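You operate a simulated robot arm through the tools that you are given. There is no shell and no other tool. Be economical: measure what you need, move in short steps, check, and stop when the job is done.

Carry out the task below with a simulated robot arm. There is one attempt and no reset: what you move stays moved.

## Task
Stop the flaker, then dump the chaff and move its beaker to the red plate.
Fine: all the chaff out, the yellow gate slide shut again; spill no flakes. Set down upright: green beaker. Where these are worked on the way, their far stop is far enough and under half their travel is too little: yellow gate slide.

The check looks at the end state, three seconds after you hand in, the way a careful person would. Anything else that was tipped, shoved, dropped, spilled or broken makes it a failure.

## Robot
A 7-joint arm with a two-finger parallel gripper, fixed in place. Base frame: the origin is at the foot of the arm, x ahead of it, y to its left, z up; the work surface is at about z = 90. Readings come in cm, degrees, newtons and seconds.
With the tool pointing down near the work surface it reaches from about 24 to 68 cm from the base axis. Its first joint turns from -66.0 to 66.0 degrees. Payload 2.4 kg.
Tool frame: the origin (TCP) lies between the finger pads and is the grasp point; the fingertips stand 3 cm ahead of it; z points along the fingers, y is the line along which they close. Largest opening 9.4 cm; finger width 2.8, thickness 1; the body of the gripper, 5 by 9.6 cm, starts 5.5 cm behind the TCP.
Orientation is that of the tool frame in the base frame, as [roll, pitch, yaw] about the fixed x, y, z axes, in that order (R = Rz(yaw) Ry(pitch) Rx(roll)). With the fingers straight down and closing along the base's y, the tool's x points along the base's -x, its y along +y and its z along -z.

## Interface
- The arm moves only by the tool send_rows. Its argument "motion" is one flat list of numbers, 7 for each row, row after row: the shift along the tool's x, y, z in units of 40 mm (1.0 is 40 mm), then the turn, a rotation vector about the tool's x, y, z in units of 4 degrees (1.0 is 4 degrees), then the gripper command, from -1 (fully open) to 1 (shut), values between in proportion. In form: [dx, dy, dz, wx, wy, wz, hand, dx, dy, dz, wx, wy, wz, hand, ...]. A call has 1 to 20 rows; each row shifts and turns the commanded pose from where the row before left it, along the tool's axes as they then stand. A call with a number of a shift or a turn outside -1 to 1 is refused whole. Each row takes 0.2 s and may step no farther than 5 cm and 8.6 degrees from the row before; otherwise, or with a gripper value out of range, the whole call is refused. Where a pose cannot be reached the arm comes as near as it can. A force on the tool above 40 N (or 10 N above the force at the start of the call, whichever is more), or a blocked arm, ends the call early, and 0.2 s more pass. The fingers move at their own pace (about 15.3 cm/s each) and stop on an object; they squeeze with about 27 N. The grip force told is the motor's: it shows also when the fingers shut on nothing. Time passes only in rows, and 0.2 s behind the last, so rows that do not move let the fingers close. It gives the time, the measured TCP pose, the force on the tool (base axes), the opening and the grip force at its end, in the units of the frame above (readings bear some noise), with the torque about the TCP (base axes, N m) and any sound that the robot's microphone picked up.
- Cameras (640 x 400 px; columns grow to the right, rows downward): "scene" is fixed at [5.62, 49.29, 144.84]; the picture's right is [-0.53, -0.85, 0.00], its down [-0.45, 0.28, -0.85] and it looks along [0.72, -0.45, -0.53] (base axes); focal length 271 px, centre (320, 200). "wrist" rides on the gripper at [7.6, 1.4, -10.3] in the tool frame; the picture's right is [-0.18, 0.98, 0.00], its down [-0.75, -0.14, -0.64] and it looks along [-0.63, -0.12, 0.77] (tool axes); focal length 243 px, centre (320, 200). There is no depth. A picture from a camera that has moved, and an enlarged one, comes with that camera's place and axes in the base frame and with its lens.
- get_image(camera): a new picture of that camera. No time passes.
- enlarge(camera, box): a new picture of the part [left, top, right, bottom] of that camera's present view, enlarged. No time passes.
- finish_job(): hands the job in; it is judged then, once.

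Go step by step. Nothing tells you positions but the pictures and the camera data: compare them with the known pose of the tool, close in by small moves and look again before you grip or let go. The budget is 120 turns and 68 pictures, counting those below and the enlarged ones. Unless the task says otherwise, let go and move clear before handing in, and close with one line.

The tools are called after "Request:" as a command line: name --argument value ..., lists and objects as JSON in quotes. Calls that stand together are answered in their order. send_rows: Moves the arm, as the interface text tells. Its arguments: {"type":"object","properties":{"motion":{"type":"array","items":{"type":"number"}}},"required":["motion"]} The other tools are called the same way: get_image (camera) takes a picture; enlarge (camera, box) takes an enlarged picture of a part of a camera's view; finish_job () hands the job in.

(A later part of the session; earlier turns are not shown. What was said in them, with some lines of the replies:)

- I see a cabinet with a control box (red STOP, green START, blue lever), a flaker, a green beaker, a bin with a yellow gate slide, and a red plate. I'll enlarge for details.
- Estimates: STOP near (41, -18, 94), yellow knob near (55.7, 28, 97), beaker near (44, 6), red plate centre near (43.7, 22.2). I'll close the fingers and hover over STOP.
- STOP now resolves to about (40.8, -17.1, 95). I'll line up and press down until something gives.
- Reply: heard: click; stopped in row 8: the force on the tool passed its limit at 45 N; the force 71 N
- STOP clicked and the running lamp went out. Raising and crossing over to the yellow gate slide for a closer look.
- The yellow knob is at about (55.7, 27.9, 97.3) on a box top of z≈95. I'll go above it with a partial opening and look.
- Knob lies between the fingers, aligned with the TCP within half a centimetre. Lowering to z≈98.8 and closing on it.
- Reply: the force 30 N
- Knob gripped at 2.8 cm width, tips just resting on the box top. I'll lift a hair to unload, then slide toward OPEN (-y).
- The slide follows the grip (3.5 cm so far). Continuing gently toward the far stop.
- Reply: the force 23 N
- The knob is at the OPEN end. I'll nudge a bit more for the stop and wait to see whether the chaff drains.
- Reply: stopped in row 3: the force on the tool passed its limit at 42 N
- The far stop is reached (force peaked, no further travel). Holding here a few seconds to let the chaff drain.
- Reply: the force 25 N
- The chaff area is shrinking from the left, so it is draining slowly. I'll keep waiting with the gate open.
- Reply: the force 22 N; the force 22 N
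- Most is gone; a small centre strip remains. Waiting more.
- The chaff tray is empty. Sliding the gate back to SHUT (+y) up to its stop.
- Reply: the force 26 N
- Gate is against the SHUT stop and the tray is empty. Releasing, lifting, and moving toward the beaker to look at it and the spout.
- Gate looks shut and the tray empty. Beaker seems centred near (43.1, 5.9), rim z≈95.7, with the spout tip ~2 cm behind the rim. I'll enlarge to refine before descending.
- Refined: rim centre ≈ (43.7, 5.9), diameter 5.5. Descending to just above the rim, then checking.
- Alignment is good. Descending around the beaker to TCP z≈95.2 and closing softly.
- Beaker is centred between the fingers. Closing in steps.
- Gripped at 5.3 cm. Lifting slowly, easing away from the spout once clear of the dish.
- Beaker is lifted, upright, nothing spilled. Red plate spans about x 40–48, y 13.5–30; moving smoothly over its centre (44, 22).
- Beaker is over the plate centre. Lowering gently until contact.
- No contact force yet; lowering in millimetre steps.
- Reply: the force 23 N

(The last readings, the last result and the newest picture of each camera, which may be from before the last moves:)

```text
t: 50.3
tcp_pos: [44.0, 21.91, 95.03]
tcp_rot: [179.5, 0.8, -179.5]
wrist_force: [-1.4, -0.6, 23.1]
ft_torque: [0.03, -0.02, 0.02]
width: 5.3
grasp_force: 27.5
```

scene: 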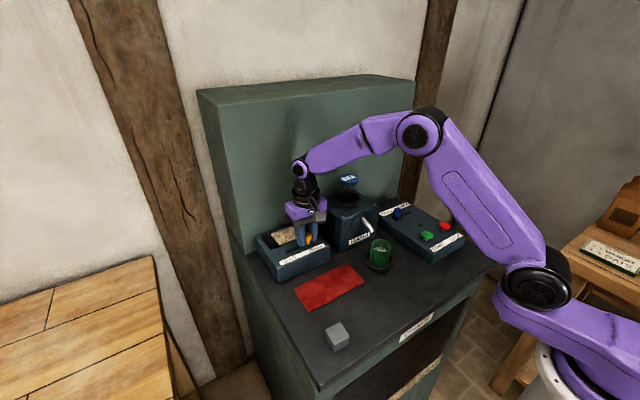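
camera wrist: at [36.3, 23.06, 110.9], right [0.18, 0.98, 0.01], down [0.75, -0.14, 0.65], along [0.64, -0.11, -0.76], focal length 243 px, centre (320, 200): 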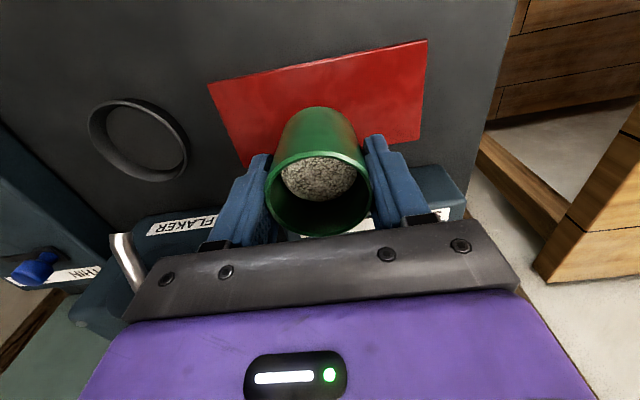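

Contact with the plate (z≈95.0). Easing off slightly, then opening in steps.

Request:
send_rows --motion '[0, 0, -0.02, 0, 0, 0, 0.5, 0, 0, 0, 0, 0, 0, -0.2, 0, 0, 0, 0, 0, 0, -0.35, 0, 0, 0, 0, 0, 0, -0.6, 0, 0, 0, 0, 0, 0, -0.9, 0, 0, 0, 0, 0, 0, -0.9]'

Request:
get_image --camera "wrist"

Request:
enlarge --camera "scene" --box '[280, 220, 380, 300]'

```text
t: 51.7
tcp_pos: [44.01, 21.85, 95.18]
tcp_rot: [179.6, 0.5, -179.6]
wrist_force: [0.1, 0.0, 0.1]
ft_torque: [0.01, 0.05, -0.02]
width: 8.94
grasp_force: 0.1
```

```text
29 pictures are left
camera wrist: at [36.29, 23.12, 105.34], right [0.18, 0.98, 0.01], down [0.75, -0.14, 0.65], along [0.64, -0.11, -0.76], focal length 243 px, centre (320, 200)
```

wrist: 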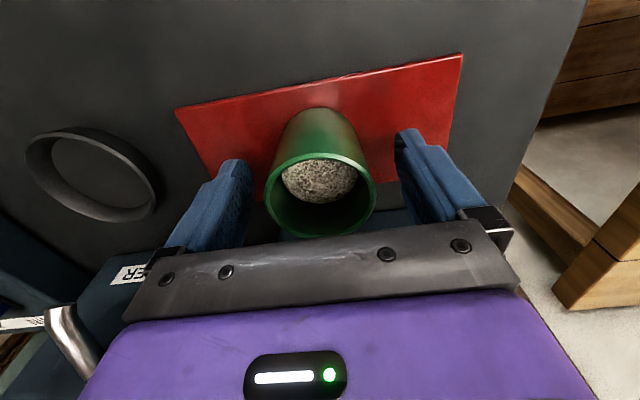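

```text
5.00 times, centred on (330, 260) of scene
camera zoom: at [5.62, 49.29, 144.84], right [-0.53, -0.85, 0.0], down [-0.45, 0.28, -0.85], along [0.72, -0.45, -0.53], focal length 1357 px, centre (270, -100)
```

zoom: 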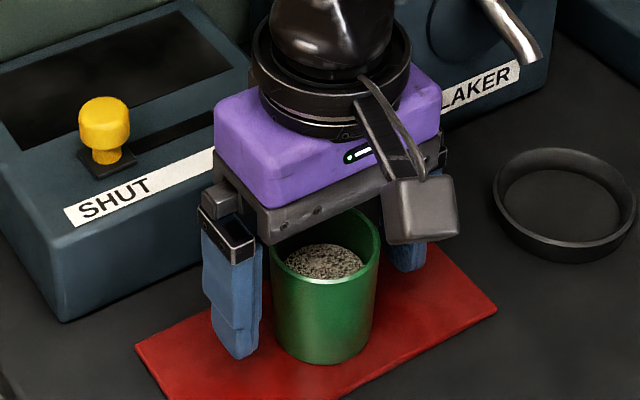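

The beaker stands upright on the plate, fingers free. Rising straight up and clear, then a final look.

Request:
send_rows --motion '[0, 0, -0.3, 0, 0, 0, -0.9, 0, 0, -0.6, 0, 0, 0, -0.9, 0, 0, -0.9, 0, 0, 0, -0.9, 0, 0, -0.9, 0, 0, 0, -0.9, 0, 0, -0.9, 0, 0, 0, -0.9, 0.5, 0, -0.9, 0, 0, 0, -0.9, 0.5, 0, -0.9, 0, 0, 0, -0.9, 0.5, 0, -0.9, 0, 0, 0, -0.9, 0, 0, 0, 0, 0, 0, -0.9]'

Request:
enlarge --camera "scene" --box '[240, 170, 500, 330]'

Request:
get_image --camera "wrist"

```text
t: 53.7
tcp_pos: [37.92, 21.69, 120.44]
tcp_rot: [179.5, 0.5, -179.6]
wrist_force: [0.0, -0.7, -0.4]
ft_torque: [-0.01, 0.01, -0.02]
width: 8.93
grasp_force: 0.1
```

```text
2.46 times, centred on (370, 250) of scene
camera zoom: at [5.62, 49.29, 144.84], right [-0.53, -0.85, 0.0], down [-0.45, 0.28, -0.85], along [0.72, -0.45, -0.53], focal length 668 px, centre (197, 77)
```

zoom: 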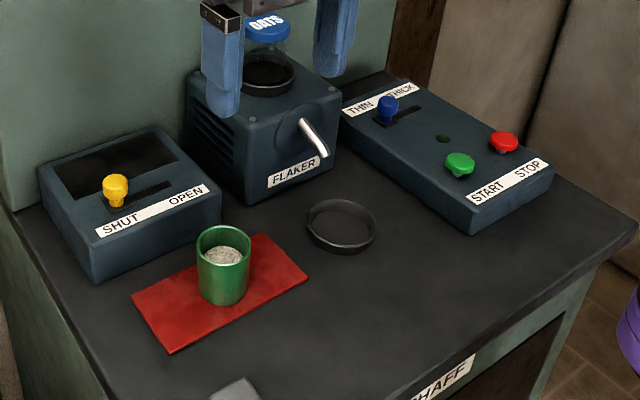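

```text
26 pictures are left
camera wrist: at [30.26, 22.81, 130.63], right [0.18, 0.98, 0.01], down [0.75, -0.14, 0.65], along [0.64, -0.11, -0.76], focal length 243 px, centre (320, 200)
```

wrist: 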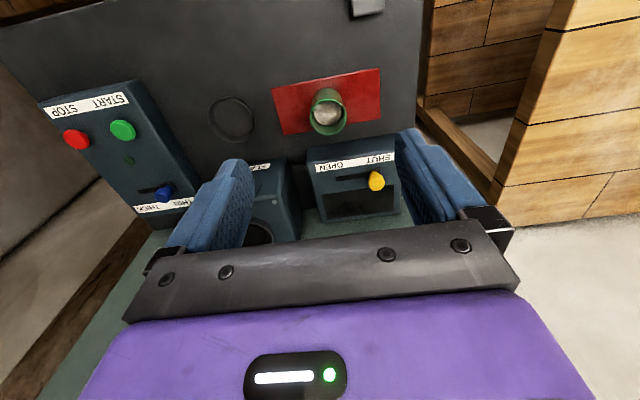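

Everything checks out: lamp off, chaff tray empty, gate shut, beaker upright on the red plate, arm clear. Handing in.

Request:
finish_job

```text
The job is handed in.
```

I stopped the flaker, emptied the chaff tray and shut the yellow gate slide again. The green beaker now stands upright on the red plate, and I saw no spilled flakes.
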